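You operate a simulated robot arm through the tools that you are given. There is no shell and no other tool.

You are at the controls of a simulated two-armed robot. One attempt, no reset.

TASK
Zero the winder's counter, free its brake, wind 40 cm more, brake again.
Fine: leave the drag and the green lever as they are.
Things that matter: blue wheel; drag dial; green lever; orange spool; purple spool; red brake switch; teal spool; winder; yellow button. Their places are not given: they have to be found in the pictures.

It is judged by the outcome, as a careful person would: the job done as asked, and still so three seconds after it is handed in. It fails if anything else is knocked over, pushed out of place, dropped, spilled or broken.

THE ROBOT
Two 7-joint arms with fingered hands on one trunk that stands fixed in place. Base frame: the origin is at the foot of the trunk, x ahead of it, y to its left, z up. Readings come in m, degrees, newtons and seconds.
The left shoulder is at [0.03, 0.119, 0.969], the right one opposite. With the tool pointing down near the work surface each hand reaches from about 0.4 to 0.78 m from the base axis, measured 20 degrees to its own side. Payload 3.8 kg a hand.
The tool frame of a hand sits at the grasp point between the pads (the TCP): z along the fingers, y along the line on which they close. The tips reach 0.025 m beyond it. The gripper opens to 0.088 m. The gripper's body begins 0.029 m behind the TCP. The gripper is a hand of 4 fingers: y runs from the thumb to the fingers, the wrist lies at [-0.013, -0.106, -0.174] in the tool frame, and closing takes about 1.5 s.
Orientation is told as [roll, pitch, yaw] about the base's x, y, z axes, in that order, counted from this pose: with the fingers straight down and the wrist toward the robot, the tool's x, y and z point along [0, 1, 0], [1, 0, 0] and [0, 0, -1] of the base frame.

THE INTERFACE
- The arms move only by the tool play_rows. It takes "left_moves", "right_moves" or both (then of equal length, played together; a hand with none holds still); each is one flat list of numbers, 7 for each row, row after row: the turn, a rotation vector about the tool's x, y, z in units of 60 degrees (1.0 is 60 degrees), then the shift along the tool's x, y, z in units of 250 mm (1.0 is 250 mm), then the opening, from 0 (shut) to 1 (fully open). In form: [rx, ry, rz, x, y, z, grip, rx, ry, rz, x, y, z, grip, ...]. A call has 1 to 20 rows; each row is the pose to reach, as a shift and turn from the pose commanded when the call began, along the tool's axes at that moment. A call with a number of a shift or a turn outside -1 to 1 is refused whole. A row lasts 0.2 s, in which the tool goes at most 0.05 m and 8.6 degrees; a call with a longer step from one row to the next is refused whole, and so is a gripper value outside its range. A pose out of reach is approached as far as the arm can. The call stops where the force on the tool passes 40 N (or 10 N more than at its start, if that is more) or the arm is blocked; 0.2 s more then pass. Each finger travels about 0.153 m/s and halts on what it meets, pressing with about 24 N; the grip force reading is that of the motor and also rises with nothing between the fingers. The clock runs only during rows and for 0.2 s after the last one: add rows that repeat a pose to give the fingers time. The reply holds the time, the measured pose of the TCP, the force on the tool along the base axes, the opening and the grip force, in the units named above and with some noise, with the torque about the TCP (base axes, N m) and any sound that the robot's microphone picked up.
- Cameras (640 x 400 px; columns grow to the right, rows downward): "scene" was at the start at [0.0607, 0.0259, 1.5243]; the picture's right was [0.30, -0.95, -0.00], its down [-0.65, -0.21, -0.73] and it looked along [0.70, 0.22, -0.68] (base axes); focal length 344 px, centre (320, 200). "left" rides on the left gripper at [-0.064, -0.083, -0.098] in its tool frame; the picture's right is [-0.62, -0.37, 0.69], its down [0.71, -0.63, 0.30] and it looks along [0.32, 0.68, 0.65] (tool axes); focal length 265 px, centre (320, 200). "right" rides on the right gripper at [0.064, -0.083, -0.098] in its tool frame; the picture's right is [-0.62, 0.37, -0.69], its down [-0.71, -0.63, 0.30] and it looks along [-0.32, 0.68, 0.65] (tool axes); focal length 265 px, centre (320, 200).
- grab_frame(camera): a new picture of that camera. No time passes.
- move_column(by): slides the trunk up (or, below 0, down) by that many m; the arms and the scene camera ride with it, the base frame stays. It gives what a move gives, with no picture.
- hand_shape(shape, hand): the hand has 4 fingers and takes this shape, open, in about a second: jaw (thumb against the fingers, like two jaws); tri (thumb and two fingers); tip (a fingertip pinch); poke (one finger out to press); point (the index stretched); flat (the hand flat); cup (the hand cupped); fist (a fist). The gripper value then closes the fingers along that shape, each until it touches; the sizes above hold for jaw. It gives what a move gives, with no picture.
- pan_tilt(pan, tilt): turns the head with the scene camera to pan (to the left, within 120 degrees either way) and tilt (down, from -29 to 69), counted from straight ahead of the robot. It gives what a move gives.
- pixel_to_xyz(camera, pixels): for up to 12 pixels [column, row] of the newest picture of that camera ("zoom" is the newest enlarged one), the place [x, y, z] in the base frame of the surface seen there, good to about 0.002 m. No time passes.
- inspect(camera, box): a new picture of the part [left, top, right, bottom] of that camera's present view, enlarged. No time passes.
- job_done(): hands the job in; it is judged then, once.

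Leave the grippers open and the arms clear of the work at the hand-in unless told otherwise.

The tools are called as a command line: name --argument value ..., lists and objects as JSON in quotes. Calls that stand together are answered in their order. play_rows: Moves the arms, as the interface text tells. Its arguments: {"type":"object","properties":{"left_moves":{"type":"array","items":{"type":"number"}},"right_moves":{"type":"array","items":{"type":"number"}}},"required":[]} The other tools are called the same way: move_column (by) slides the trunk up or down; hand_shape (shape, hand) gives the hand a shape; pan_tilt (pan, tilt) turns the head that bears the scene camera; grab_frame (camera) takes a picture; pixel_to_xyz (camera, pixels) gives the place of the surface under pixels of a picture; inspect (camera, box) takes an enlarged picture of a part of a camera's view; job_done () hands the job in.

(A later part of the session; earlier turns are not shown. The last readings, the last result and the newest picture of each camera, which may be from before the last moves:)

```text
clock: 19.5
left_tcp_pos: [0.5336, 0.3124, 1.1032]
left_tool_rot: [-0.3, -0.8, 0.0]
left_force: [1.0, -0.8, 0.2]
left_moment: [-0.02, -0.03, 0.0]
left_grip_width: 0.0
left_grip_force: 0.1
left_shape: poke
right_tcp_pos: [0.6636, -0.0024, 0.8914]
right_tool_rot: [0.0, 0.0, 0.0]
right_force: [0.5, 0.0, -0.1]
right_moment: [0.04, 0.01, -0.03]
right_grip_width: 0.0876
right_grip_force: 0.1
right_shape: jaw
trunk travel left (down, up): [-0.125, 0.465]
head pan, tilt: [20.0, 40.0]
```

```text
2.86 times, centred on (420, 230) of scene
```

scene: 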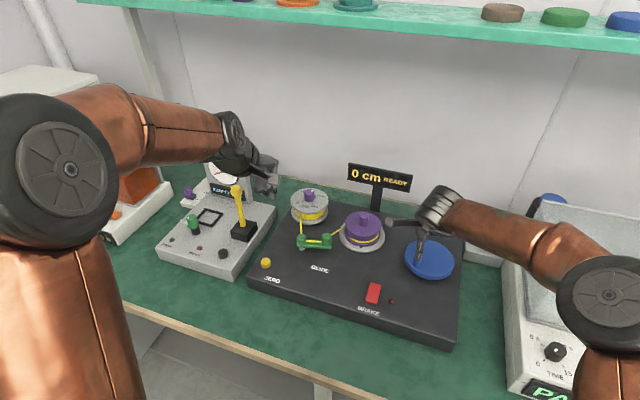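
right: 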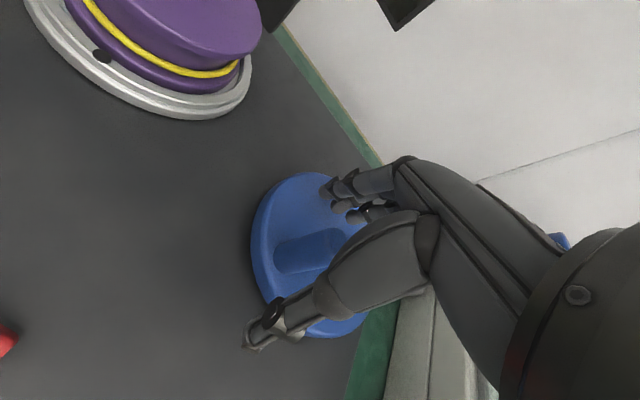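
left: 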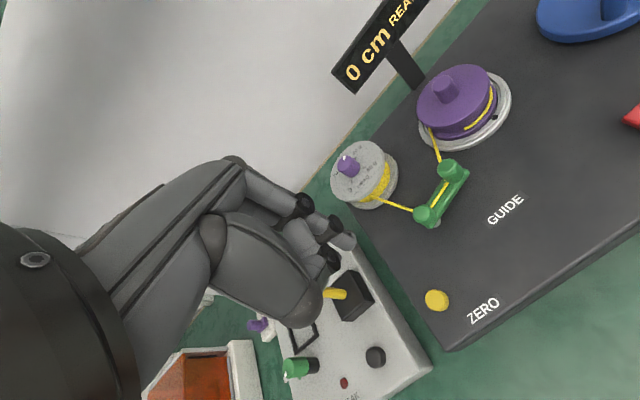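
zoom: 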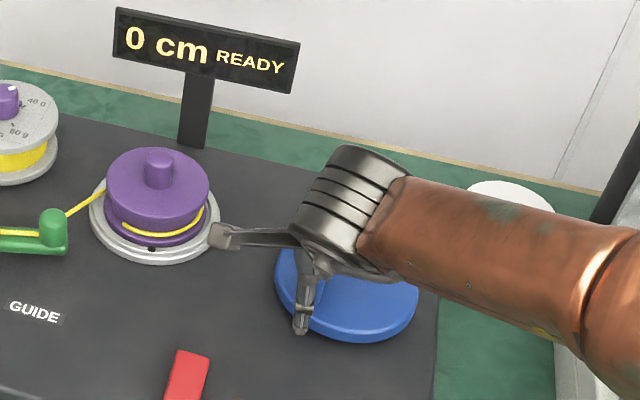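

The hand straddles the knob. I'll close the fingers on it.

play_rows --right_moves '[0, 0, 0, 0, 0, 0, 0.7, 0, 0, 0, 0, 0, 0, 0.5, 0, 0, 0, 0, 0, 0, 0.35, 0, 0, 0, 0, 0, 0, 0.25, 0, 0, 0, 0, 0, 0, 0.18, 0, 0, 0, 0, 0, 0, 0.1, 0, 0, 0, 0, 0, 0, 0.1, 0, 0, 0, 0, 0, 0, 0.1, 0, 0, 0, 0, 0, 0, 0.1]'

grab_frame --camera "right"

grab_frame --camera "scene"

```text
clock: 21.5
left_tcp_pos: [0.5341, 0.3118, 1.1028]
left_tool_rot: [-0.3, -0.8, 0.1]
left_force: [0.1, 0.1, 1.0]
left_moment: [-0.03, 0.01, -0.05]
left_grip_width: 0.0001
left_grip_force: 0.1
left_shape: poke
right_tcp_pos: [0.6651, -0.0028, 0.89]
right_tool_rot: [0.1, 0.0, 0.0]
right_force: [-2.1, 2.2, -2.0]
right_moment: [0.01, 0.0, 0.01]
right_grip_width: 0.0121
right_grip_force: 24.2
right_shape: jaw
trunk travel left (down, up): [-0.125, 0.465]
head pan, tilt: [20.0, 40.0]
```

```text
taken
```

right: 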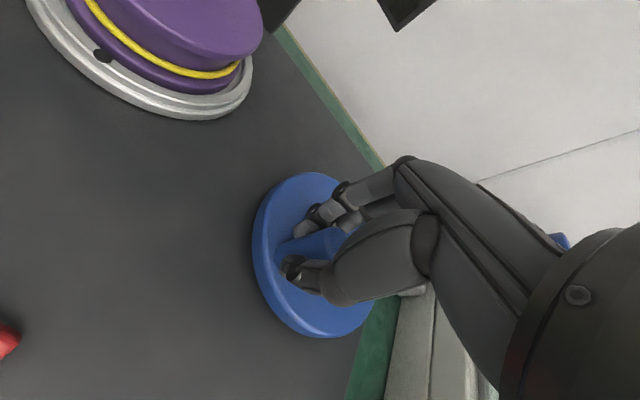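

```text
taken
```

scene: 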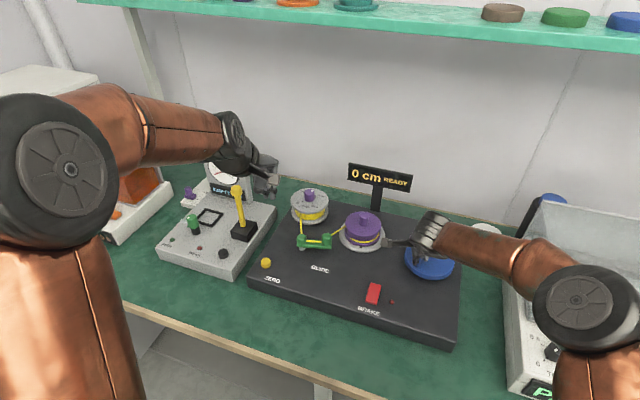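

The knob is held (width 12 mm). I'll test the direction with a small clockwise turn (about 20° seen from above) and read the counter.

play_rows --right_moves '[0, 0, 0, 0.011, 0.0115, 0, 0.1, 0, 0, 0, 0.0216, 0.023, 0, 0.1, 0, 0, 0, 0.031, 0.036, 0, 0.1, 0, 0, 0, 0.039, 0.049, 0, 0.1, 0, 0, 0, 0.039, 0.049, 0, 0.1]'

inspect --camera "scene" --box '[280, 155, 480, 280]'

grab_frame --camera "right"

```text
clock: 22.7
left_tcp_pos: [0.5324, 0.3121, 1.1028]
left_tool_rot: [-0.3, -0.7, 0.1]
left_force: [-0.1, -0.2, 0.1]
left_moment: [-0.01, 0.01, 0.0]
left_grip_width: 0.0
left_grip_force: 0.0
left_shape: poke
right_tcp_pos: [0.6768, 0.0068, 0.8899]
right_tool_rot: [0.0, 0.0, -0.1]
right_force: [-2.2, 2.8, 1.9]
right_moment: [0.03, 0.05, -0.03]
right_grip_width: 0.0118
right_grip_force: 24.2
right_shape: jaw
trunk travel left (down, up): [-0.125, 0.465]
head pan, tilt: [20.0, 40.0]
```

```text
3.20 times, centred on (380, 218) of scene
```

zoom: 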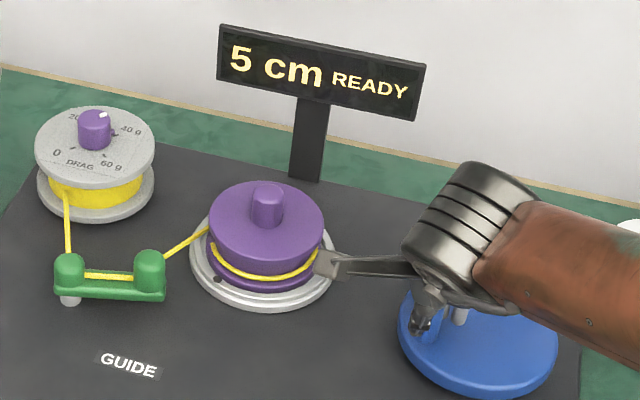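

```text
taken
```

right: 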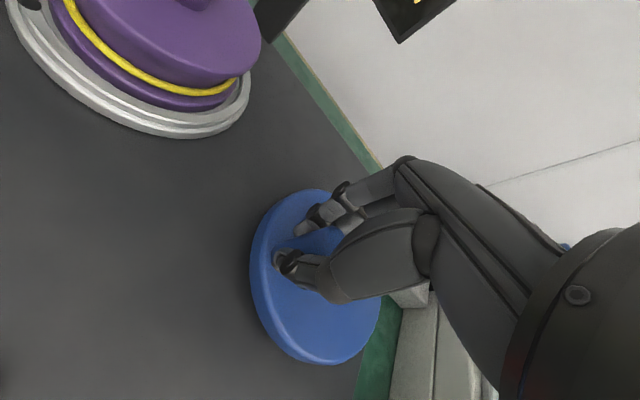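

The counter rose to 5 cm after 20° clockwise. That's the winding direction, at about 0.25 cm per degree, so about 160° in all. I'll continue the arc slowly by another 80° (expect ~25 cm).

play_rows --right_moves '[0, 0, 0, 0.007, 0.0142, 0, 0.1, 0, 0, 0, 0.0127, 0.0289, 0, 0.1, 0, 0, 0, 0.017, 0.0441, 0, 0.1, 0, 0, 0, 0.0201, 0.0596, 0, 0.1, 0, 0, 0, 0.0218, 0.0754, 0, 0.1, 0, 0, 0, 0.0221, 0.0912, 0, 0.1, 0, 0, 0, 0.021, 0.1069, 0, 0.1, 0, 0, 0, 0.0185, 0.1226, 0, 0.1, 0, 0, 0, 0.0147, 0.1379, 0, 0.1, 0, 0, 0, 0.0096, 0.1529, 0, 0.1, 0, 0, 0, 0.0032, 0.1673, 0, 0.1, 0, 0, 0, -0.0044, 0.1812, 0, 0.1, 0, 0, 0, -0.0132, 0.1943, 0, 0.1, 0, 0, 0, -0.0232, 0.2066, 0, 0.1, 0, 0, 0, -0.0341, 0.218, 0, 0.1, 0, 0, 0, -0.046, 0.2284, 0, 0.1, 0, 0, 0, -0.046, 0.2284, 0, 0.1]'

inspect --camera "scene" --box '[280, 155, 480, 280]'

grab_frame --camera "right"

```text
clock: 26.3
left_tcp_pos: [0.5352, 0.313, 1.1024]
left_tool_rot: [-0.4, -0.7, 0.1]
left_force: [0.3, -0.1, 0.9]
left_moment: [0.0, 0.0, 0.04]
left_grip_width: 0.0
left_grip_force: 0.0
left_shape: poke
right_tcp_pos: [0.7353, -0.0047, 0.8892]
right_tool_rot: [-0.1, 0.0, 0.1]
right_force: [7.4, 11.5, -4.3]
right_moment: [-0.33, -0.36, -0.18]
right_grip_width: 0.0107
right_grip_force: 24.0
right_shape: jaw
trunk travel left (down, up): [-0.125, 0.465]
head pan, tilt: [20.0, 40.0]
```

```text
3.20 times, centred on (380, 218) of scene
```

zoom: 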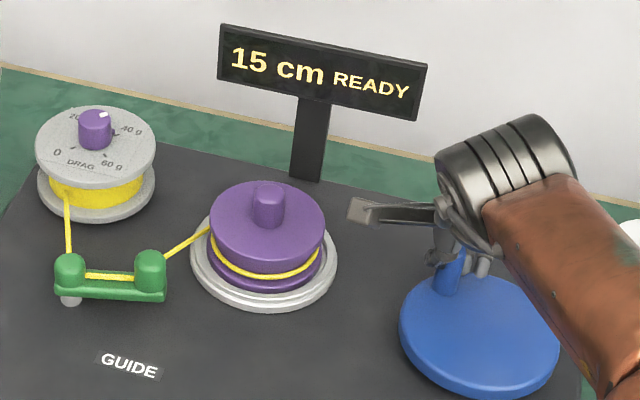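

```text
taken
```

right: 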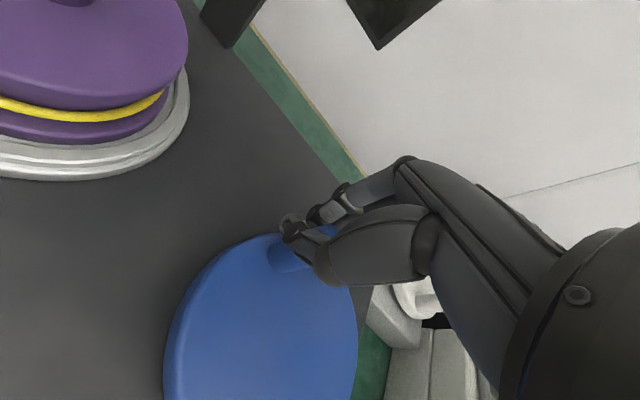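

The counter shows 15 cm, less than expected. There's 11 N sideways force, so the knob may be slipping in the fingers. I'll look closer.

inspect --camera "scene" --box '[390, 205, 470, 285]'

inspect --camera "right" --box '[220, 180, 400, 320]'

pixel_to_xyz --camera "right" --pixels '[[290, 260], [280, 252], [295, 265], [290, 222], [320, 215], [210, 280], [183, 320], [250, 242]]'

```text
5.00 times, centred on (430, 245) of scene
```

zoom: 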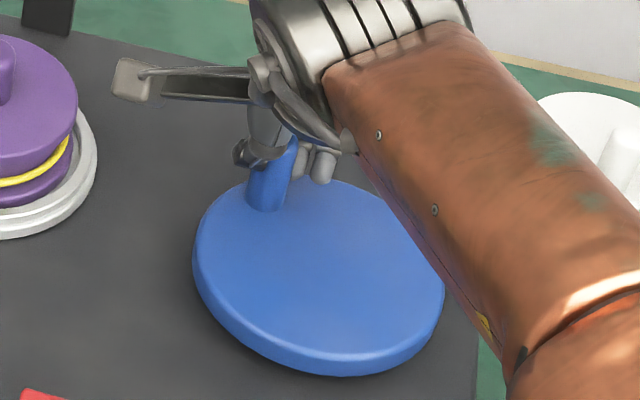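

```text
2.86 times, centred on (310, 250) of right
```

zoom: 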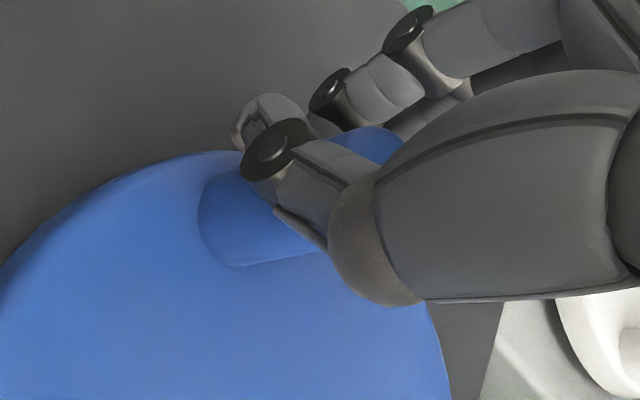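

```text
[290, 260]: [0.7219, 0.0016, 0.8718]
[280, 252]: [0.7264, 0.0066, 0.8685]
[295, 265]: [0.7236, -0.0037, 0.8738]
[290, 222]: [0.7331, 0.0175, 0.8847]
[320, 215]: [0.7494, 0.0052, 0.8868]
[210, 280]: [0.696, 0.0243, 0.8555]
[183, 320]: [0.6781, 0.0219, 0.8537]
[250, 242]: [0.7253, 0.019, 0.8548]
```

The knob is at about (0.728,-0.002), while the TCP is at (0.735,-0.005), so I'm pinching it off-centre. The wheel has turned about 90°. I'll open the fingers and re-centre on the knob, and see whether the wheel stays put.

play_rows --right_moves '[0, 0, 0, 0, 0, 0, 0.25, 0, 0, 0, 0, 0, 0, 0.4, 0, 0, 0, 0, 0, 0, 0.6, 0, 0, 0, 0, 0, 0, 0.7, 0, 0, 0, 0, 0, 0, 0.7]'

grab_frame --camera "right"

grab_frame --camera "scene"

inspect --camera "scene" --box '[390, 205, 470, 285]'

inspect --camera "scene" --box '[320, 155, 420, 260]'

```text
clock: 27.5
left_tcp_pos: [0.5336, 0.313, 1.1022]
left_tool_rot: [-0.4, -0.8, 0.1]
left_force: [-0.4, 0.4, 0.2]
left_moment: [-0.03, 0.01, -0.02]
left_grip_width: 0.0
left_grip_force: 0.1
left_shape: poke
right_tcp_pos: [0.7341, -0.0053, 0.8898]
right_tool_rot: [0.0, -0.1, 0.0]
right_force: [-0.1, 0.8, -0.2]
right_moment: [-0.03, -0.01, 0.0]
right_grip_width: 0.0613
right_grip_force: 0.0
right_shape: jaw
trunk travel left (down, up): [-0.125, 0.465]
head pan, tilt: [20.0, 40.0]
```

```text
taken
```

right: 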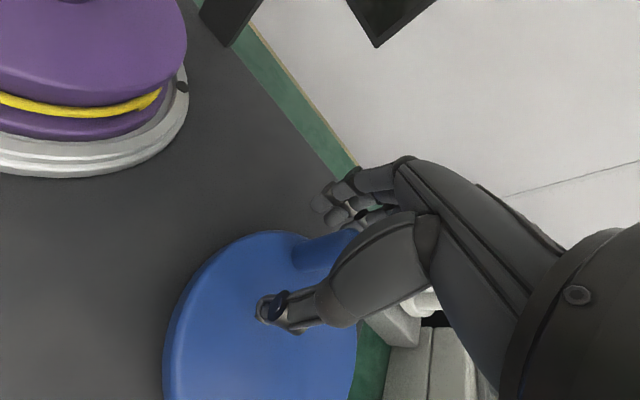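

```text
taken
```

scene: 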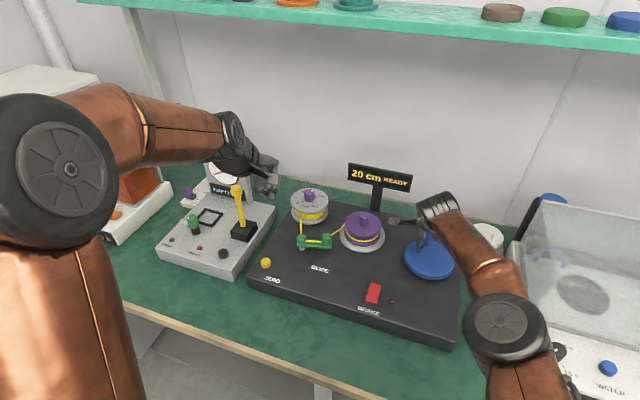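

```text
5.00 times, centred on (430, 245) of scene
```

zoom: 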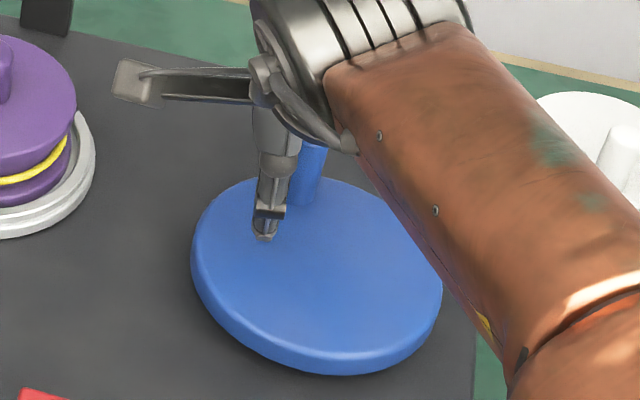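

```text
3.81 times, centred on (370, 208) of scene
```

zoom: 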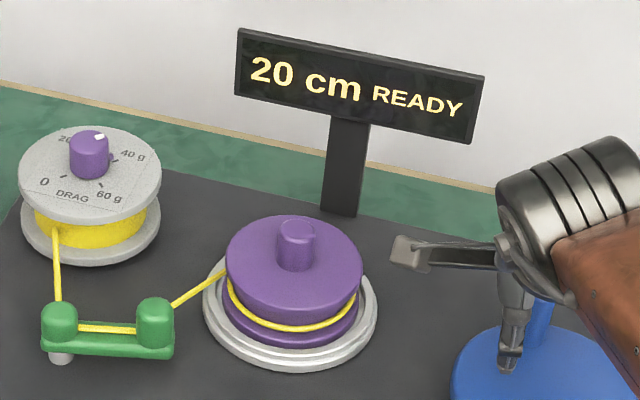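

The wheel drifted a bit further (counter 20 cm) as the fingers opened. I'll measure the knob's new position.

pixel_to_xyz --camera "scene" --pixels '[[427, 240], [429, 238], [431, 241], [426, 245], [416, 250], [428, 234]]'

pixel_to_xyz --camera "right" --pixels '[[305, 262], [315, 250], [298, 248], [325, 242], [345, 235], [320, 265], [300, 268]]'

inspect --camera "right" --box '[220, 180, 400, 320]'

```text
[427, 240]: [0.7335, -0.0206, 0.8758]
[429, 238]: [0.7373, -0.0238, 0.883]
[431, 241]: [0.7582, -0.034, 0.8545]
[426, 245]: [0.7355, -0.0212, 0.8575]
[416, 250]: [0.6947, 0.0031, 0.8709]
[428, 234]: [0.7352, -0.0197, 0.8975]
```

```text
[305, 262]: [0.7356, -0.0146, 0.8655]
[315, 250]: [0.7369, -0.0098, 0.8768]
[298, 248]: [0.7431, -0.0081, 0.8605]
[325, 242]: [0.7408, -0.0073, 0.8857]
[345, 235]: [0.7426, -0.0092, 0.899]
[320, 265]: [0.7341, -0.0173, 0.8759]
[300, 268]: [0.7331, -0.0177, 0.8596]
```

```text
2.86 times, centred on (310, 250) of right
```

zoom: 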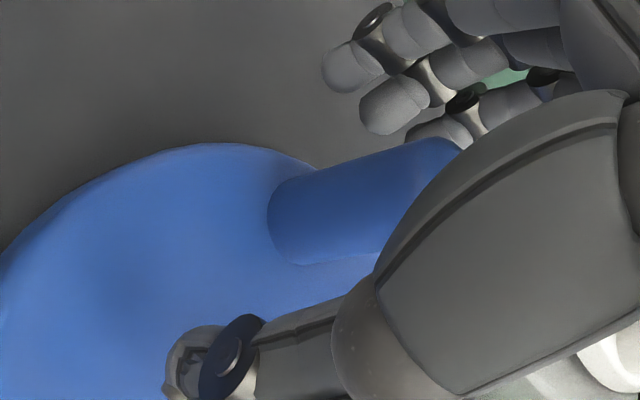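

The knob centre is now about (0.742,-0.016), so the wheel has turned about 116° for 20 cm. I'll re-centre on it and close again.

play_rows --right_moves '[0, 0, 0, -0.022, 0.016, 0, 0.7, 0, 0, 0, -0.044, 0.032, 0, 0.7, 0, 0, 0, -0.044, 0.032, 0, 0.5, 0, 0, 0, -0.044, 0.032, 0, 0.35, 0, 0, 0, -0.044, 0.032, 0, 0.25, 0, 0, 0, -0.044, 0.032, 0, 0.15, 0, 0, 0, -0.044, 0.032, 0, 0.1, 0, 0, 0, -0.044, 0.032, 0, 0.1, 0, 0, 0, -0.044, 0.032, 0, 0.1]'

inspect --camera "scene" --box '[320, 155, 480, 280]'

inspect --camera "right" --box '[220, 180, 400, 320]'

```text
clock: 29.5
left_tcp_pos: [0.5331, 0.3119, 1.1029]
left_tool_rot: [-0.3, -0.8, 0.1]
left_force: [-0.1, 0.3, 0.4]
left_moment: [0.0, 0.01, 0.02]
left_grip_width: 0.0
left_grip_force: 0.0
left_shape: poke
right_tcp_pos: [0.7416, -0.0173, 0.8906]
right_tool_rot: [0.1, 0.1, 0.0]
right_force: [-1.4, 0.8, -1.3]
right_moment: [0.02, -0.01, -0.02]
right_grip_width: 0.0125
right_grip_force: 24.0
right_shape: jaw
trunk travel left (down, up): [-0.125, 0.465]
head pan, tilt: [20.0, 40.0]
```

```text
3.20 times, centred on (400, 218) of scene
```

zoom: 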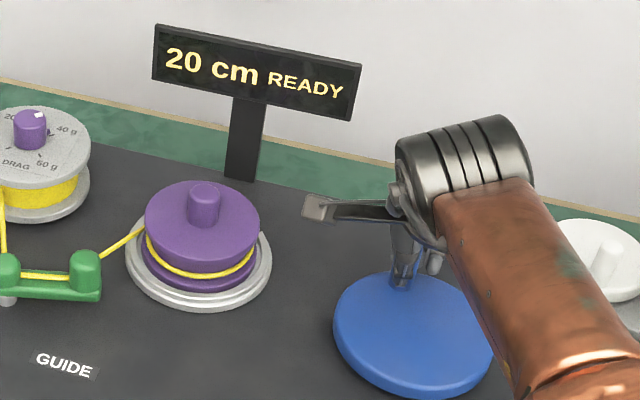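

```text
2.86 times, centred on (310, 250) of right
```

zoom: 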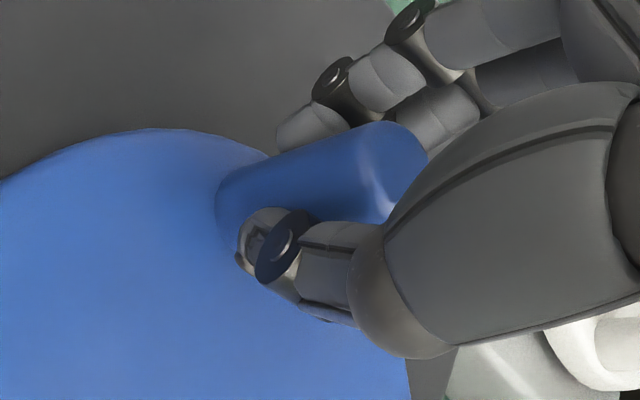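

The grip is now centred with little force, counter 20 cm. I'll continue the clockwise arc by 65° (expect about 30 cm).

play_rows --right_moves '[0, 0, 0, -0.0151, 0.0055, 0, 0.1, 0, 0, 0, -0.0307, 0.0096, 0, 0.1, 0, 0, 0, -0.0465, 0.0123, 0, 0.1, 0, 0, 0, -0.0626, 0.0136, 0, 0.1, 0, 0, 0, -0.0787, 0.0136, 0, 0.1, 0, 0, 0, -0.0947, 0.0121, 0, 0.1, 0, 0, 0, -0.1105, 0.0093, 0, 0.1, 0, 0, 0, -0.126, 0.0051, 0, 0.1, 0, 0, 0, -0.1411, -0.0005, 0, 0.1, 0, 0, 0, -0.1557, -0.0073, 0, 0.1, 0, 0, 0, -0.1696, -0.0154, 0, 0.1, 0, 0, 0, -0.1827, -0.0247, 0, 0.1, 0, 0, 0, -0.195, -0.0351, 0, 0.1, 0, 0, 0, -0.195, -0.0351, 0, 0.1]'

inspect --camera "scene" --box '[320, 155, 480, 280]'

inspect --camera "right" --box '[220, 180, 400, 320]'

```text
clock: 32.5
left_tcp_pos: [0.5335, 0.3123, 1.1025]
left_tool_rot: [-0.3, -0.8, 0.1]
left_force: [0.0, -0.1, 0.3]
left_moment: [-0.03, 0.03, 0.0]
left_grip_width: 0.0
left_grip_force: 0.1
left_shape: poke
right_tcp_pos: [0.734, -0.0657, 0.8904]
right_tool_rot: [0.0, 0.1, 0.0]
right_force: [4.7, 0.1, -5.2]
right_moment: [-0.11, -0.22, -0.13]
right_grip_width: 0.0107
right_grip_force: 24.3
right_shape: jaw
trunk travel left (down, up): [-0.125, 0.465]
head pan, tilt: [20.0, 40.0]
```

```text
3.20 times, centred on (400, 218) of scene
```

zoom: 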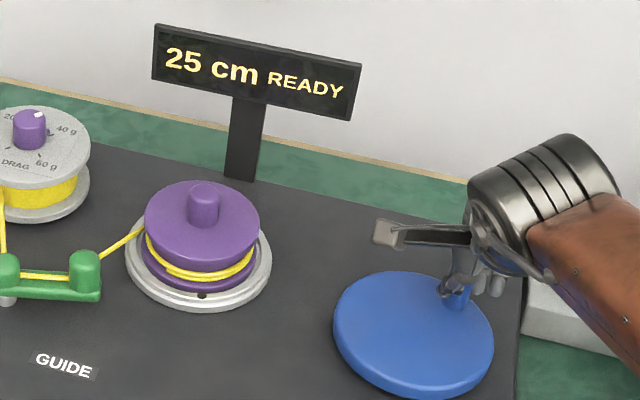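

```text
2.86 times, centred on (310, 250) of right
```

zoom: 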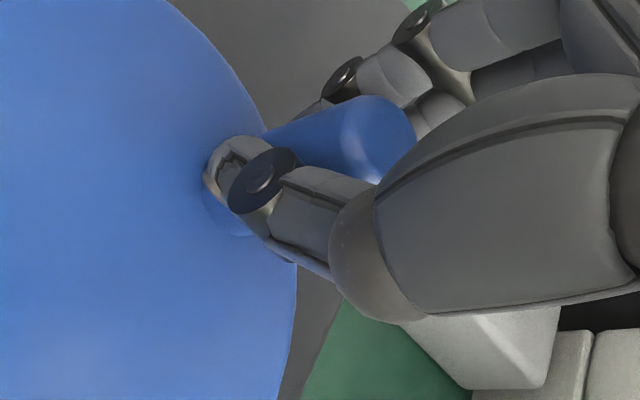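

Counter 25 cm; the ring's black mark has come back round to the front, so the spool has made about one turn. I'll measure where the knob is now.

pixel_to_xyz --camera "zoom" --pixels '[[330, 130], [360, 160], [290, 140], [390, 130], [380, 175], [240, 230], [300, 210], [350, 110]]'

inspect --camera "scene" --box '[325, 200, 405, 255]'

inspect --camera "scene" --box '[395, 205, 475, 285]'

```text
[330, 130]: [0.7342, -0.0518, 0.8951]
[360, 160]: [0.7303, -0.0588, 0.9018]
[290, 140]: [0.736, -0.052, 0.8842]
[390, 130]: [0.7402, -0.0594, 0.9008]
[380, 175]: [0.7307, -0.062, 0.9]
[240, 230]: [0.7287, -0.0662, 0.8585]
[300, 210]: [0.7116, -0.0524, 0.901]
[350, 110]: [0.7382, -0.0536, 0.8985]
```

```text
7.27 times, centred on (365, 228) of scene
```

zoom: 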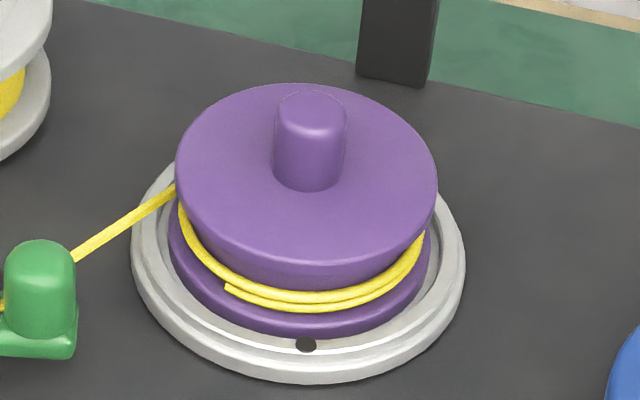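

```text
5.00 times, centred on (435, 245) of scene
```

zoom: 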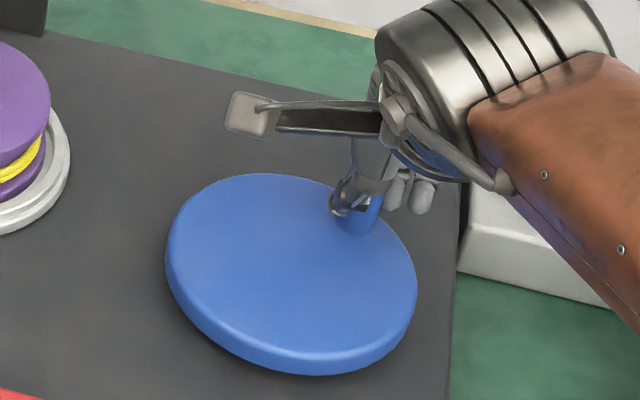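

The knob's top centre is about (0.737,-0.060), so the wheel has turned about 173° for 25 cm (the counter seems to step in 5 cm). I'll re-centre the grip again: open first.

play_rows --right_moves '[0, 0, 0, 0, 0, 0, 0.2, 0, 0, 0, 0, 0, 0, 0.3, 0, 0, 0, 0, 0, 0, 0.4, 0, 0, 0, 0, 0, 0, 0.5, 0, 0, 0, 0, 0, 0, 0.6, 0, 0, 0, 0, 0, 0, 0.6]'

grab_frame --camera "right"

inspect --camera "scene" --box '[320, 155, 480, 280]'

inspect --camera "right" --box '[220, 180, 400, 320]'

```text
clock: 33.9
left_tcp_pos: [0.534, 0.3119, 1.1027]
left_tool_rot: [-0.3, -0.8, 0.1]
left_force: [-0.2, 0.2, 1.1]
left_moment: [0.02, -0.01, -0.03]
left_grip_width: 0.0
left_grip_force: 0.0
left_shape: poke
right_tcp_pos: [0.7329, -0.0652, 0.892]
right_tool_rot: [0.0, 0.0, 0.0]
right_force: [0.3, 1.0, -0.4]
right_moment: [0.01, -0.02, -0.02]
right_grip_width: 0.0523
right_grip_force: 0.2
right_shape: jaw
trunk travel left (down, up): [-0.125, 0.465]
head pan, tilt: [20.0, 40.0]
```

```text
taken
```

right: 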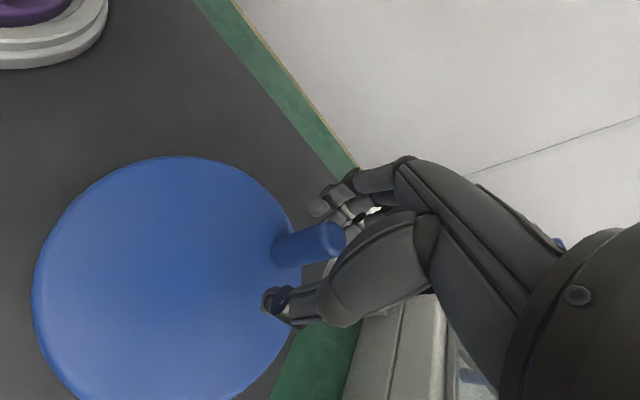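

```text
3.20 times, centred on (400, 218) of scene
```

zoom: 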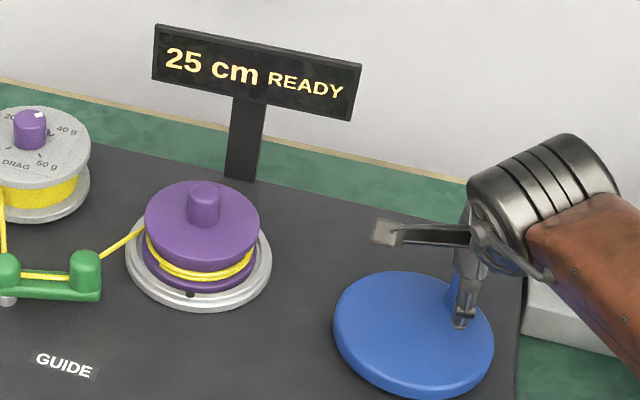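

```text
2.86 times, centred on (310, 250) of right
```

zoom: 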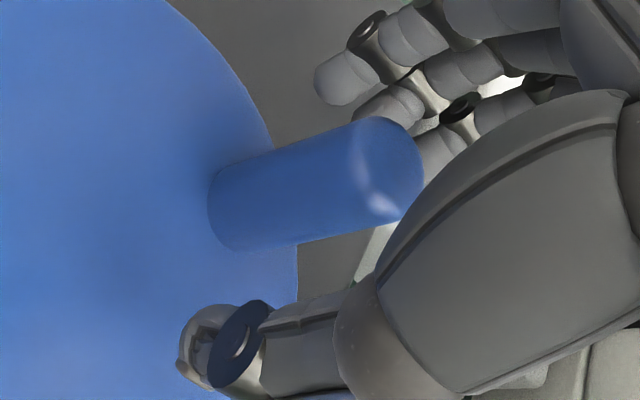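

The knob is fully visible between the open fingers and the counter still reads 25 cm. I'll measure its centre.

pixel_to_xyz --camera "zoom" --pixels '[[385, 165], [370, 125], [415, 150], [400, 200], [355, 160], [365, 215], [300, 190], [280, 170], [285, 235], [230, 200], [240, 245], [350, 130]]'

pixel_to_xyz --camera "right" --pixels '[[40, 290], [80, 195], [185, 157], [265, 195], [100, 390], [270, 365], [296, 300], [60, 350]]'

```text
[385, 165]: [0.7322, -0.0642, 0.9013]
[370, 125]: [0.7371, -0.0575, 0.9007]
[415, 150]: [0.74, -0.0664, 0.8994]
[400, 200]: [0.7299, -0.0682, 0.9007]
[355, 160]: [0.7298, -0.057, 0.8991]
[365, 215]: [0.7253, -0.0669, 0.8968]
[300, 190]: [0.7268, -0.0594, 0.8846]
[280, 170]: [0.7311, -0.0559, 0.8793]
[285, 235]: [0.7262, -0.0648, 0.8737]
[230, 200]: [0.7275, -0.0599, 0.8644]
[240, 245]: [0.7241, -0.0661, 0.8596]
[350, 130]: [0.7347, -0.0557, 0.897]
```

```text
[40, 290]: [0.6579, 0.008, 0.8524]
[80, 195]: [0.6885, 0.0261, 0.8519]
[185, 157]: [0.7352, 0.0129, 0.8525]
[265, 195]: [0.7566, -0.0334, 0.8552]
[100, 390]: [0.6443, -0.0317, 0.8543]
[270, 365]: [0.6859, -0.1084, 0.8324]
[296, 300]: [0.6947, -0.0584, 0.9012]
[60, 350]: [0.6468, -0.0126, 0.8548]
```

The knob centre is about (0.7335,-0.063), very close to the TCP. I'll close on it and continue 30° clockwise.

play_rows --right_moves '[0, 0, 0, 0.009, 0.002, 0, 0.45, 0, 0, 0, 0.009, 0.002, 0, 0.3, 0, 0, 0, 0.009, 0.002, 0, 0.2, 0, 0, 0, 0.009, 0.002, 0, 0.1, 0, 0, 0, 0.009, 0.002, 0, 0.1, 0, 0, 0, 0.009, 0.002, 0, 0.1, 0, 0, 0, -0.002, -0.0093, 0, 0.1, 0, 0, 0, -0.0121, -0.0216, 0, 0.1, 0, 0, 0, -0.021, -0.0346, 0, 0.1, 0, 0, 0, -0.0287, -0.0484, 0, 0.1, 0, 0, 0, -0.0352, -0.0628, 0, 0.1, 0, 0, 0, -0.0404, -0.0777, 0, 0.1, 0, 0, 0, -0.0404, -0.0777, 0, 0.1]'

inspect --camera "scene" --box '[320, 155, 480, 280]'

inspect --camera "right" --box '[220, 180, 400, 320]'

```text
clock: 36.7
left_tcp_pos: [0.5349, 0.3109, 1.1027]
left_tool_rot: [-0.2, -0.8, 0.2]
left_force: [-0.1, 0.5, 0.1]
left_moment: [0.0, 0.01, -0.03]
left_grip_width: 0.0002
left_grip_force: 0.1
left_shape: poke
right_tcp_pos: [0.7155, -0.076, 0.892]
right_tool_rot: [0.0, 0.0, 0.0]
right_force: [3.3, -7.0, 0.1]
right_moment: [-0.1, -0.12, -0.05]
right_grip_width: 0.0094
right_grip_force: 0.1
right_shape: jaw
trunk travel left (down, up): [-0.125, 0.465]
head pan, tilt: [20.0, 40.0]
```

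```text
3.20 times, centred on (400, 218) of scene
```

zoom: 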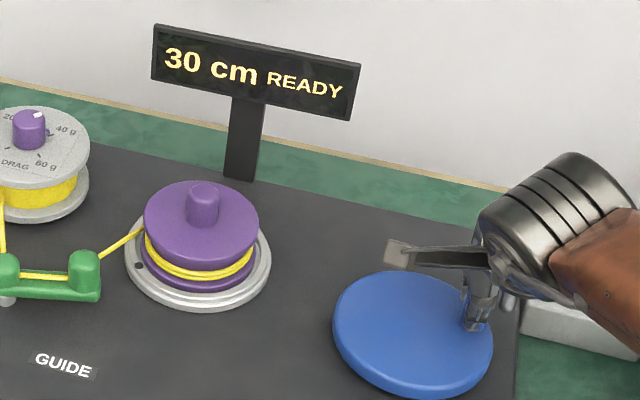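

```text
2.86 times, centred on (310, 250) of right
```

zoom: 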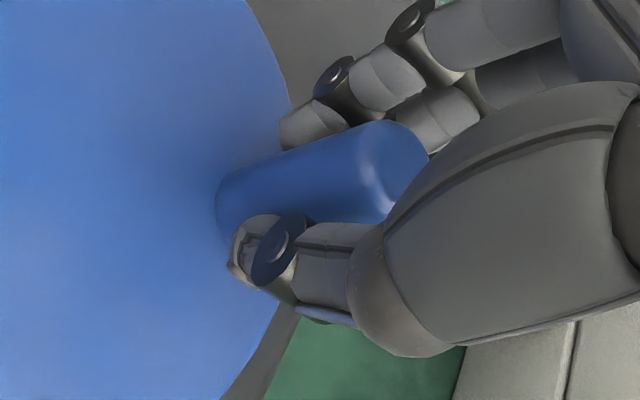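

Counter 30 cm. The fingers reached their 0.1 command, so I'll command them fully shut from here. I'll measure the knob's position again.

pixel_to_xyz --camera "zoom" --pixels '[[395, 165], [380, 128], [422, 150], [400, 185], [365, 165], [375, 195], [300, 180], [280, 170], [240, 190]]'

inspect --camera "scene" --box '[395, 205, 475, 285]'

```text
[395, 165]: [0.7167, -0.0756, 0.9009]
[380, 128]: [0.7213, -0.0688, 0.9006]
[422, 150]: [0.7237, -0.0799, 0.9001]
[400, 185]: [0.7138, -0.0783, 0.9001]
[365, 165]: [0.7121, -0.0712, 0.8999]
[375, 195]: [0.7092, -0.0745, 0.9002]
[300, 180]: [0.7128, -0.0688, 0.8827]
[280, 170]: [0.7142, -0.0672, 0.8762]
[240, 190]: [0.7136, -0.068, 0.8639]
```

```text
5.00 times, centred on (435, 245) of scene
```

zoom: 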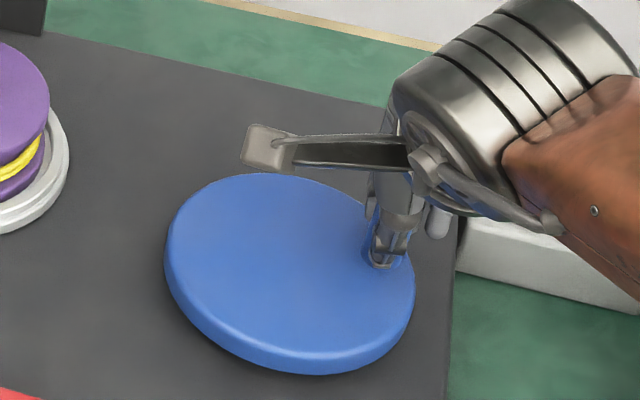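

The wheel has turned about 210° at 30 cm (≈0.146 cm/deg). Grip aligned, I'll turn another 30° (expect ~35 cm).

play_rows --right_moves '[0, 0, 0, 0, 0, 0, 0, 0, 0, 0, 0, 0, 0, 0, 0, 0, 0, -0.0051, -0.015, 0, 0, 0, 0, 0, -0.0089, -0.0305, 0, 0, 0, 0, 0, -0.0113, -0.0461, 0, 0, 0, 0, 0, -0.0124, -0.062, 0, 0, 0, 0, 0, -0.0121, -0.0779, 0, 0, 0, 0, 0, -0.0103, -0.0936, 0, 0, 0, 0, 0, -0.0103, -0.0936, 0, 0]'

inspect --camera "scene" --box '[320, 155, 480, 280]'

inspect --camera "right" --box '[220, 180, 400, 320]'

```text
clock: 38.7
left_tcp_pos: [0.5335, 0.3104, 1.1032]
left_tool_rot: [-0.2, -0.8, 0.0]
left_force: [-0.2, 0.1, -0.4]
left_moment: [0.0, 0.02, 0.03]
left_grip_width: 0.0
left_grip_force: 0.1
left_shape: poke
right_tcp_pos: [0.6913, -0.0809, 0.8901]
right_tool_rot: [-0.2, 0.1, -0.1]
right_force: [0.8, -13.8, -2.6]
right_moment: [-0.37, -0.1, -0.2]
right_grip_width: 0.0087
right_grip_force: 24.0
right_shape: jaw
trunk travel left (down, up): [-0.125, 0.465]
head pan, tilt: [20.0, 40.0]
```

```text
3.20 times, centred on (400, 218) of scene
```

zoom: 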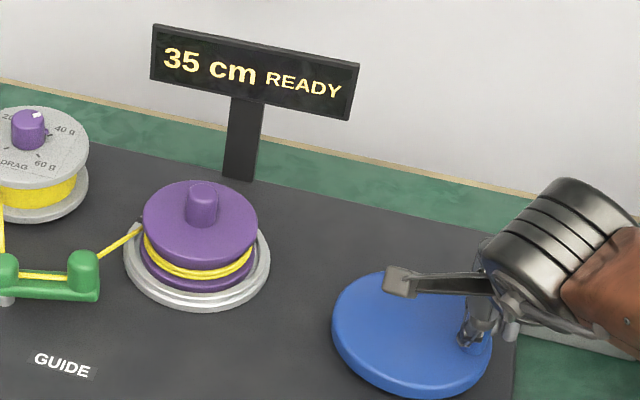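

```text
2.86 times, centred on (310, 250) of right
```

zoom: 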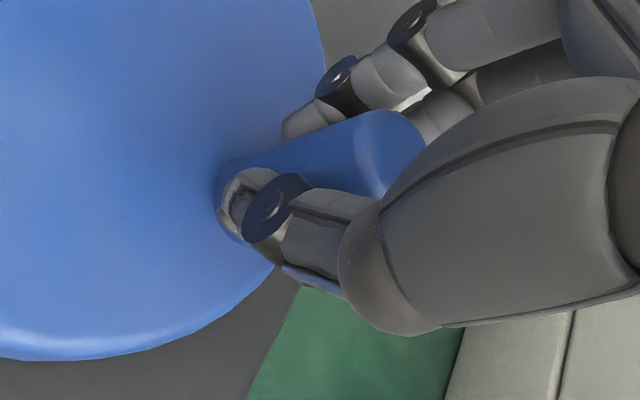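

Counter 35 cm. I'll measure the knob again before the last stretch.

pixel_to_xyz --camera "zoom" --pixels '[[390, 150], [375, 115], [420, 140], [395, 175], [360, 145], [380, 190], [310, 165], [260, 165], [330, 130]]'

inspect --camera "scene" --box '[325, 200, 405, 255]'

```text
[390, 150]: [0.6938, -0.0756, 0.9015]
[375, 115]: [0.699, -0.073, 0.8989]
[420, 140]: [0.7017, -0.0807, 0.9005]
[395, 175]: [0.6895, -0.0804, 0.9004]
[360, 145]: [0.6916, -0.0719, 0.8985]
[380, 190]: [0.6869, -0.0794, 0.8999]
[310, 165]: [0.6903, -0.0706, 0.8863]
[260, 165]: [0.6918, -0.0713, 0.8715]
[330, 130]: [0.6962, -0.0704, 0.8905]
```

```text
7.27 times, centred on (365, 228) of scene
```

zoom: 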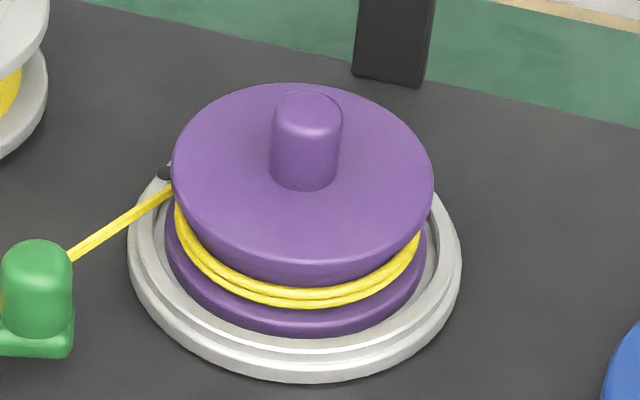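

The wheel has turned about 238° at 35 cm; 40 cm should come at about 273°. I'll turn another 20° in small steps and look for the change to 40.

play_rows --right_moves '[0, 0, 0, 0.0024, -0.0159, 0, 0, 0, 0, 0, 0.0062, -0.0315, 0, 0, 0, 0, 0, 0.0114, -0.0467, 0, 0, 0, 0, 0, 0.0178, -0.0614, 0, 0, 0, 0, 0, 0.0178, -0.0614, 0, 0]'

inspect --camera "scene" --box '[320, 155, 480, 280]'

inspect --camera "right" --box '[220, 180, 400, 320]'

```text
clock: 39.9
left_tcp_pos: [0.5333, 0.3102, 1.1022]
left_tool_rot: [-0.1, -0.8, 0.2]
left_force: [-0.2, 0.1, 0.2]
left_moment: [-0.03, -0.01, 0.02]
left_grip_width: 0.0
left_grip_force: 0.1
left_shape: poke
right_tcp_pos: [0.6739, -0.0756, 0.8897]
right_tool_rot: [0.1, 0.1, 0.0]
right_force: [-8.3, -16.8, -4.4]
right_moment: [-0.39, 0.13, -0.11]
right_grip_width: 0.0072
right_grip_force: 24.0
right_shape: jaw
trunk travel left (down, up): [-0.125, 0.465]
head pan, tilt: [20.0, 40.0]
```

```text
3.20 times, centred on (400, 218) of scene
```

zoom: 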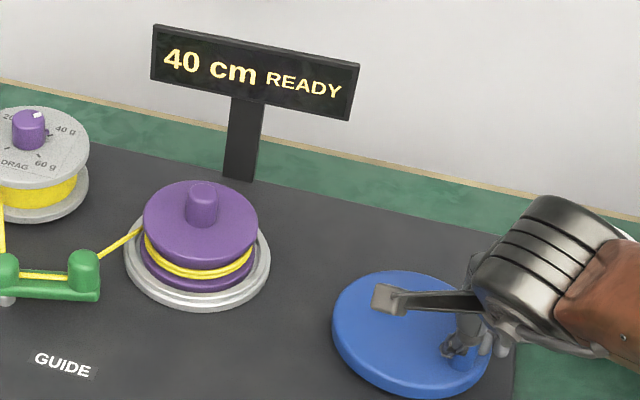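

```text
2.86 times, centred on (310, 250) of right
```

zoom: 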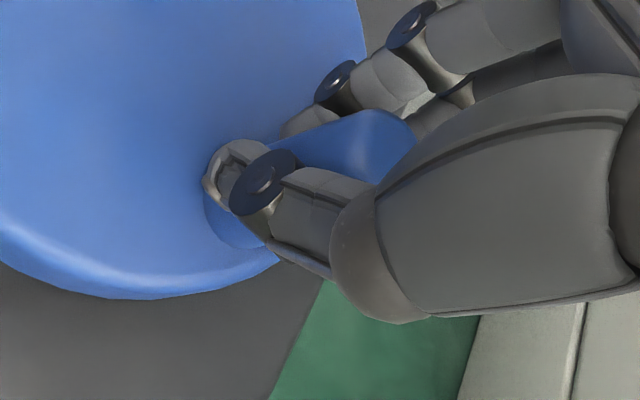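

The counter shows 40 cm. I'll measure the knob to see how far past the 37.5 cm changeover it is.

pixel_to_xyz --camera "zoom" --pixels '[[380, 145], [365, 115], [412, 135], [385, 170], [350, 140], [400, 120], [300, 145], [320, 125], [235, 240], [360, 165]]'

inspect --camera "scene" --box '[395, 225, 475, 285]'

pixel_to_xyz --camera "zoom" --pixels '[[400, 270], [420, 260], [390, 285], [410, 250], [420, 275], [380, 265]]'

```text
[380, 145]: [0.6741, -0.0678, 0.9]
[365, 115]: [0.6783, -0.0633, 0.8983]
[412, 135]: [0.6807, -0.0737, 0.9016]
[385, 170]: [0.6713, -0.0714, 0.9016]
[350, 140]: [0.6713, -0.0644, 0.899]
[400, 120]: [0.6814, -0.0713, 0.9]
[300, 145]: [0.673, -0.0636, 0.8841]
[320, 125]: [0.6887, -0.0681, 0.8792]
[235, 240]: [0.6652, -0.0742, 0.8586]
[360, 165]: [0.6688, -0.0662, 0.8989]
```

```text
6.67 times, centred on (435, 255) of scene
```

zoom: 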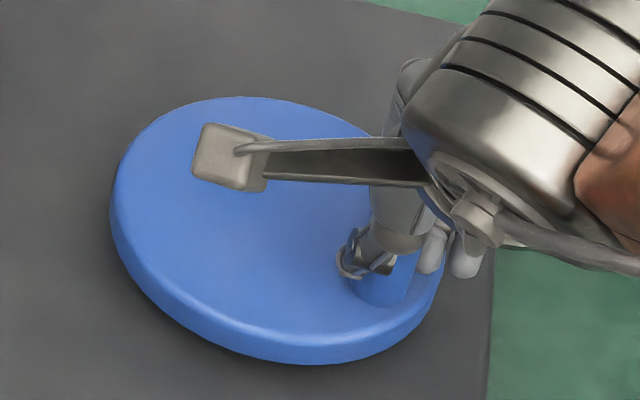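

```text
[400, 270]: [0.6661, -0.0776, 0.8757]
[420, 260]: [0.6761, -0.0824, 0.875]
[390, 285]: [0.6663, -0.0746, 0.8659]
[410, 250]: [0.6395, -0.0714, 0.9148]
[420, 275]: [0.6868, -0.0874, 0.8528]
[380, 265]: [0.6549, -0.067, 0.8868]
```

By the knob position (≈(0.675,-0.0725)) the wheel has turned about 264°, or ≈38.6 cm, so about 9° more is wanted to be in the middle of "40". I'll move the hand gently half-way there, slightly inward to re-centre the grip.

play_rows --right_moves '[0, 0, 0, 0.007, -0.0045, 0, 0, 0, 0, 0, 0.014, -0.009, 0, 0, 0, 0, 0, 0.014, -0.009, 0, 0]'

inspect --camera "scene" --box '[320, 155, 480, 280]'

inspect --camera "right" --box '[220, 180, 400, 320]'

pixel_to_xyz --camera "zoom" --pixels '[[380, 145], [365, 115], [412, 135], [385, 170], [350, 140], [400, 120], [300, 145], [320, 125], [235, 240], [360, 165]]'

```text
clock: 40.7
left_tcp_pos: [0.5328, 0.3091, 1.1026]
left_tool_rot: [-0.2, -0.8, 0.1]
left_force: [-0.5, -0.1, -0.7]
left_moment: [0.02, 0.02, -0.01]
left_grip_width: 0.0
left_grip_force: 0.1
left_shape: poke
right_tcp_pos: [0.6734, -0.0742, 0.889]
right_tool_rot: [-0.4, 0.0, 0.0]
right_force: [-10.4, -18.3, -5.9]
right_moment: [-0.5, 0.12, -0.11]
right_grip_width: 0.0074
right_grip_force: 24.1
right_shape: jaw
trunk travel left (down, up): [-0.125, 0.465]
head pan, tilt: [20.0, 40.0]
```

```text
3.20 times, centred on (400, 218) of scene
```

zoom: 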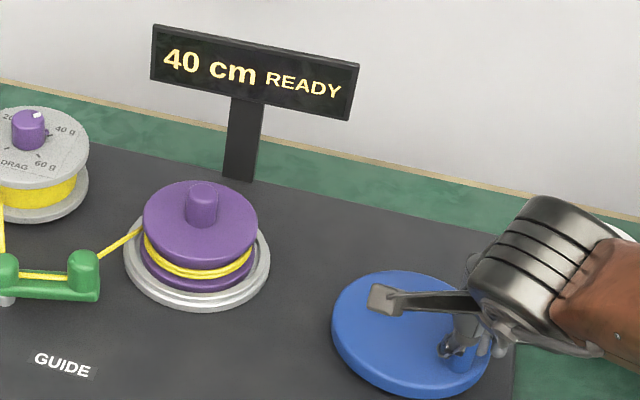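

```text
2.86 times, centred on (310, 250) of right
```

zoom: 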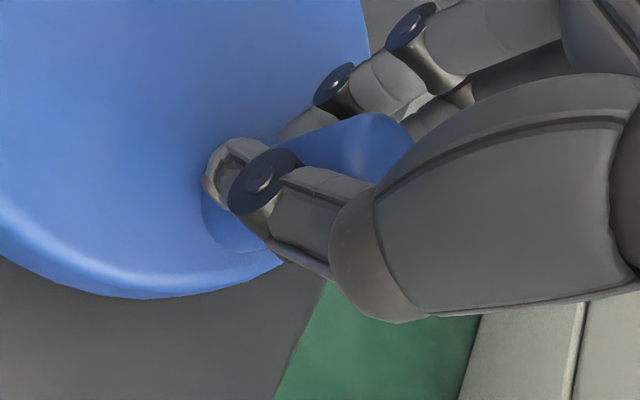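

```text
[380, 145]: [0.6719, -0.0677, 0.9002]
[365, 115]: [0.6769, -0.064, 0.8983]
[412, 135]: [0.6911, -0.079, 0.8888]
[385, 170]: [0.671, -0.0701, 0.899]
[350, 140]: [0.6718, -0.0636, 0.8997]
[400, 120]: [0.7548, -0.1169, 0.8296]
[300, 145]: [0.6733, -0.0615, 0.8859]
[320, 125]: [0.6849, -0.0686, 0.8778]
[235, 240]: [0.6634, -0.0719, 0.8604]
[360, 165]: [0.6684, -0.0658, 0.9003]
```

Forces are purely radial (about 21 N) with the wheel moved just ~2°. I'll move purely along the tangent now, about 7°.

play_rows --right_moves '[0, 0, 0, 0.0043, -0.0063, 0, 0, 0, 0, 0, 0.0088, -0.0123, 0, 0, 0, 0, 0, 0.0135, -0.018, 0, 0, 0, 0, 0, 0.0135, -0.018, 0, 0]'

inspect --camera "scene" --box '[320, 155, 480, 280]'

inspect --camera "right" --box '[220, 180, 400, 320]'

pixel_to_xyz --camera "zoom" --pixels '[[380, 145], [365, 118], [400, 135], [385, 170], [350, 140], [375, 130], [300, 145], [320, 135], [235, 240], [360, 165]]'

```text
clock: 41.7
left_tcp_pos: [0.5344, 0.3133, 1.1014]
left_tool_rot: [-0.5, -0.7, -0.1]
left_force: [-0.4, 0.6, 0.4]
left_moment: [0.01, 0.02, -0.03]
left_grip_width: 0.0
left_grip_force: 0.0
left_shape: poke
right_tcp_pos: [0.6684, -0.0648, 0.8913]
right_tool_rot: [0.1, -0.2, 0.2]
right_force: [12.8, 14.8, 2.2]
right_moment: [0.1, -0.33, 0.09]
right_grip_width: 0.0089
right_grip_force: 24.6
right_shape: jaw
trunk travel left (down, up): [-0.125, 0.465]
head pan, tilt: [20.0, 40.0]
```

```text
3.20 times, centred on (400, 218) of scene
```

zoom: 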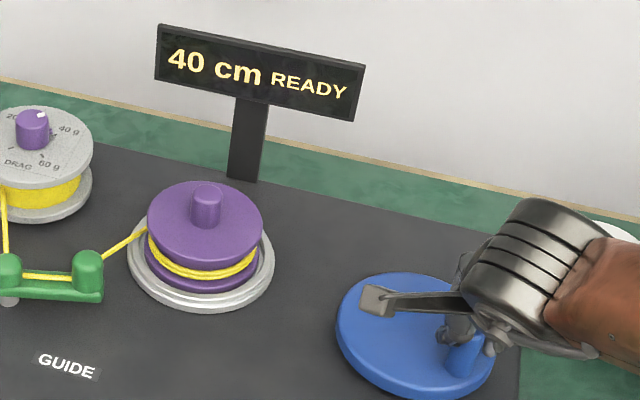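

```text
2.86 times, centred on (310, 250) of right
```

zoom: 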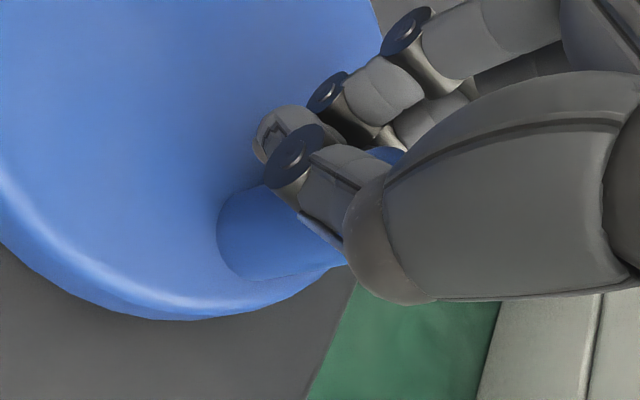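

```text
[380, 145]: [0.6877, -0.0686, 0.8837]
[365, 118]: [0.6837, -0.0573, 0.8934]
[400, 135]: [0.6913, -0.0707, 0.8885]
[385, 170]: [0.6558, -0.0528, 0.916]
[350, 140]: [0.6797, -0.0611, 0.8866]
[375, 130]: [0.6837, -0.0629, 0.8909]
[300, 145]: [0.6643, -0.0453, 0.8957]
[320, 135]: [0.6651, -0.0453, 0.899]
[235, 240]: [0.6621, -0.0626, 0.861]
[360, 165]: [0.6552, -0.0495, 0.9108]
```

The fingers slid over to the inner side of the knob; the counter still reads 40 cm. I'll check the knob's position and that everything is steady.

grab_frame --camera "scene"

inspect --camera "scene" --box '[395, 225, 475, 285]'

pixel_to_xyz --camera "zoom" --pixels '[[390, 270], [405, 270], [380, 285], [400, 290], [420, 265], [425, 280], [370, 270], [240, 110], [120, 200], [440, 290], [300, 355]]'

```text
taken
```

scene: 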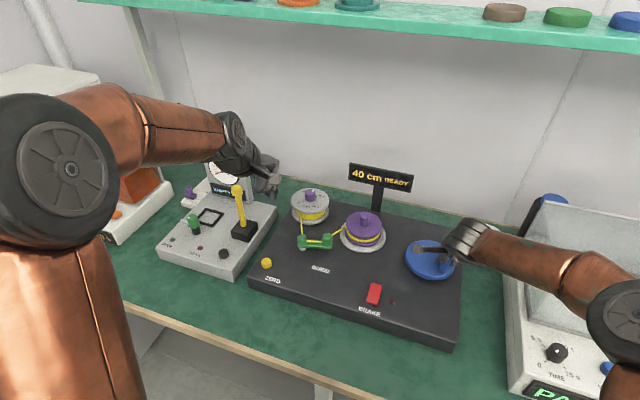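

```text
6.67 times, centred on (435, 255) of scene
```

zoom: 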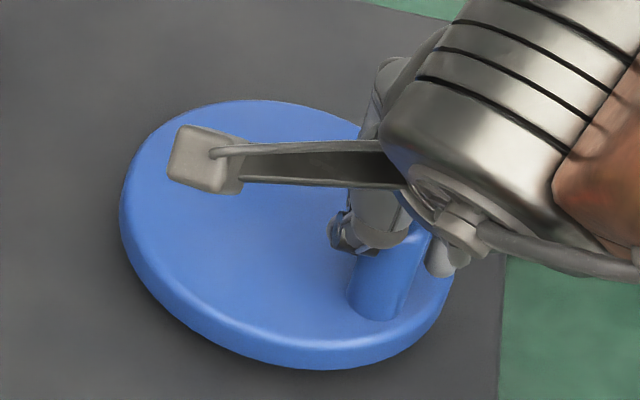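

```text
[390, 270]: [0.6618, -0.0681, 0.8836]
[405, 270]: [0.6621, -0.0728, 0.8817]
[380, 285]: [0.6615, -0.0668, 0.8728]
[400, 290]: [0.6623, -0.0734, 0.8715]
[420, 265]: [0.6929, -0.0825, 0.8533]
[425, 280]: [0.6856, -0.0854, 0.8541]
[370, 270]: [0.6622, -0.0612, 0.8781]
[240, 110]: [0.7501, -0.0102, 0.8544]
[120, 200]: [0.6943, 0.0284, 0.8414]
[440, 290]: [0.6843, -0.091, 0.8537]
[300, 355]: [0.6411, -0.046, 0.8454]
```

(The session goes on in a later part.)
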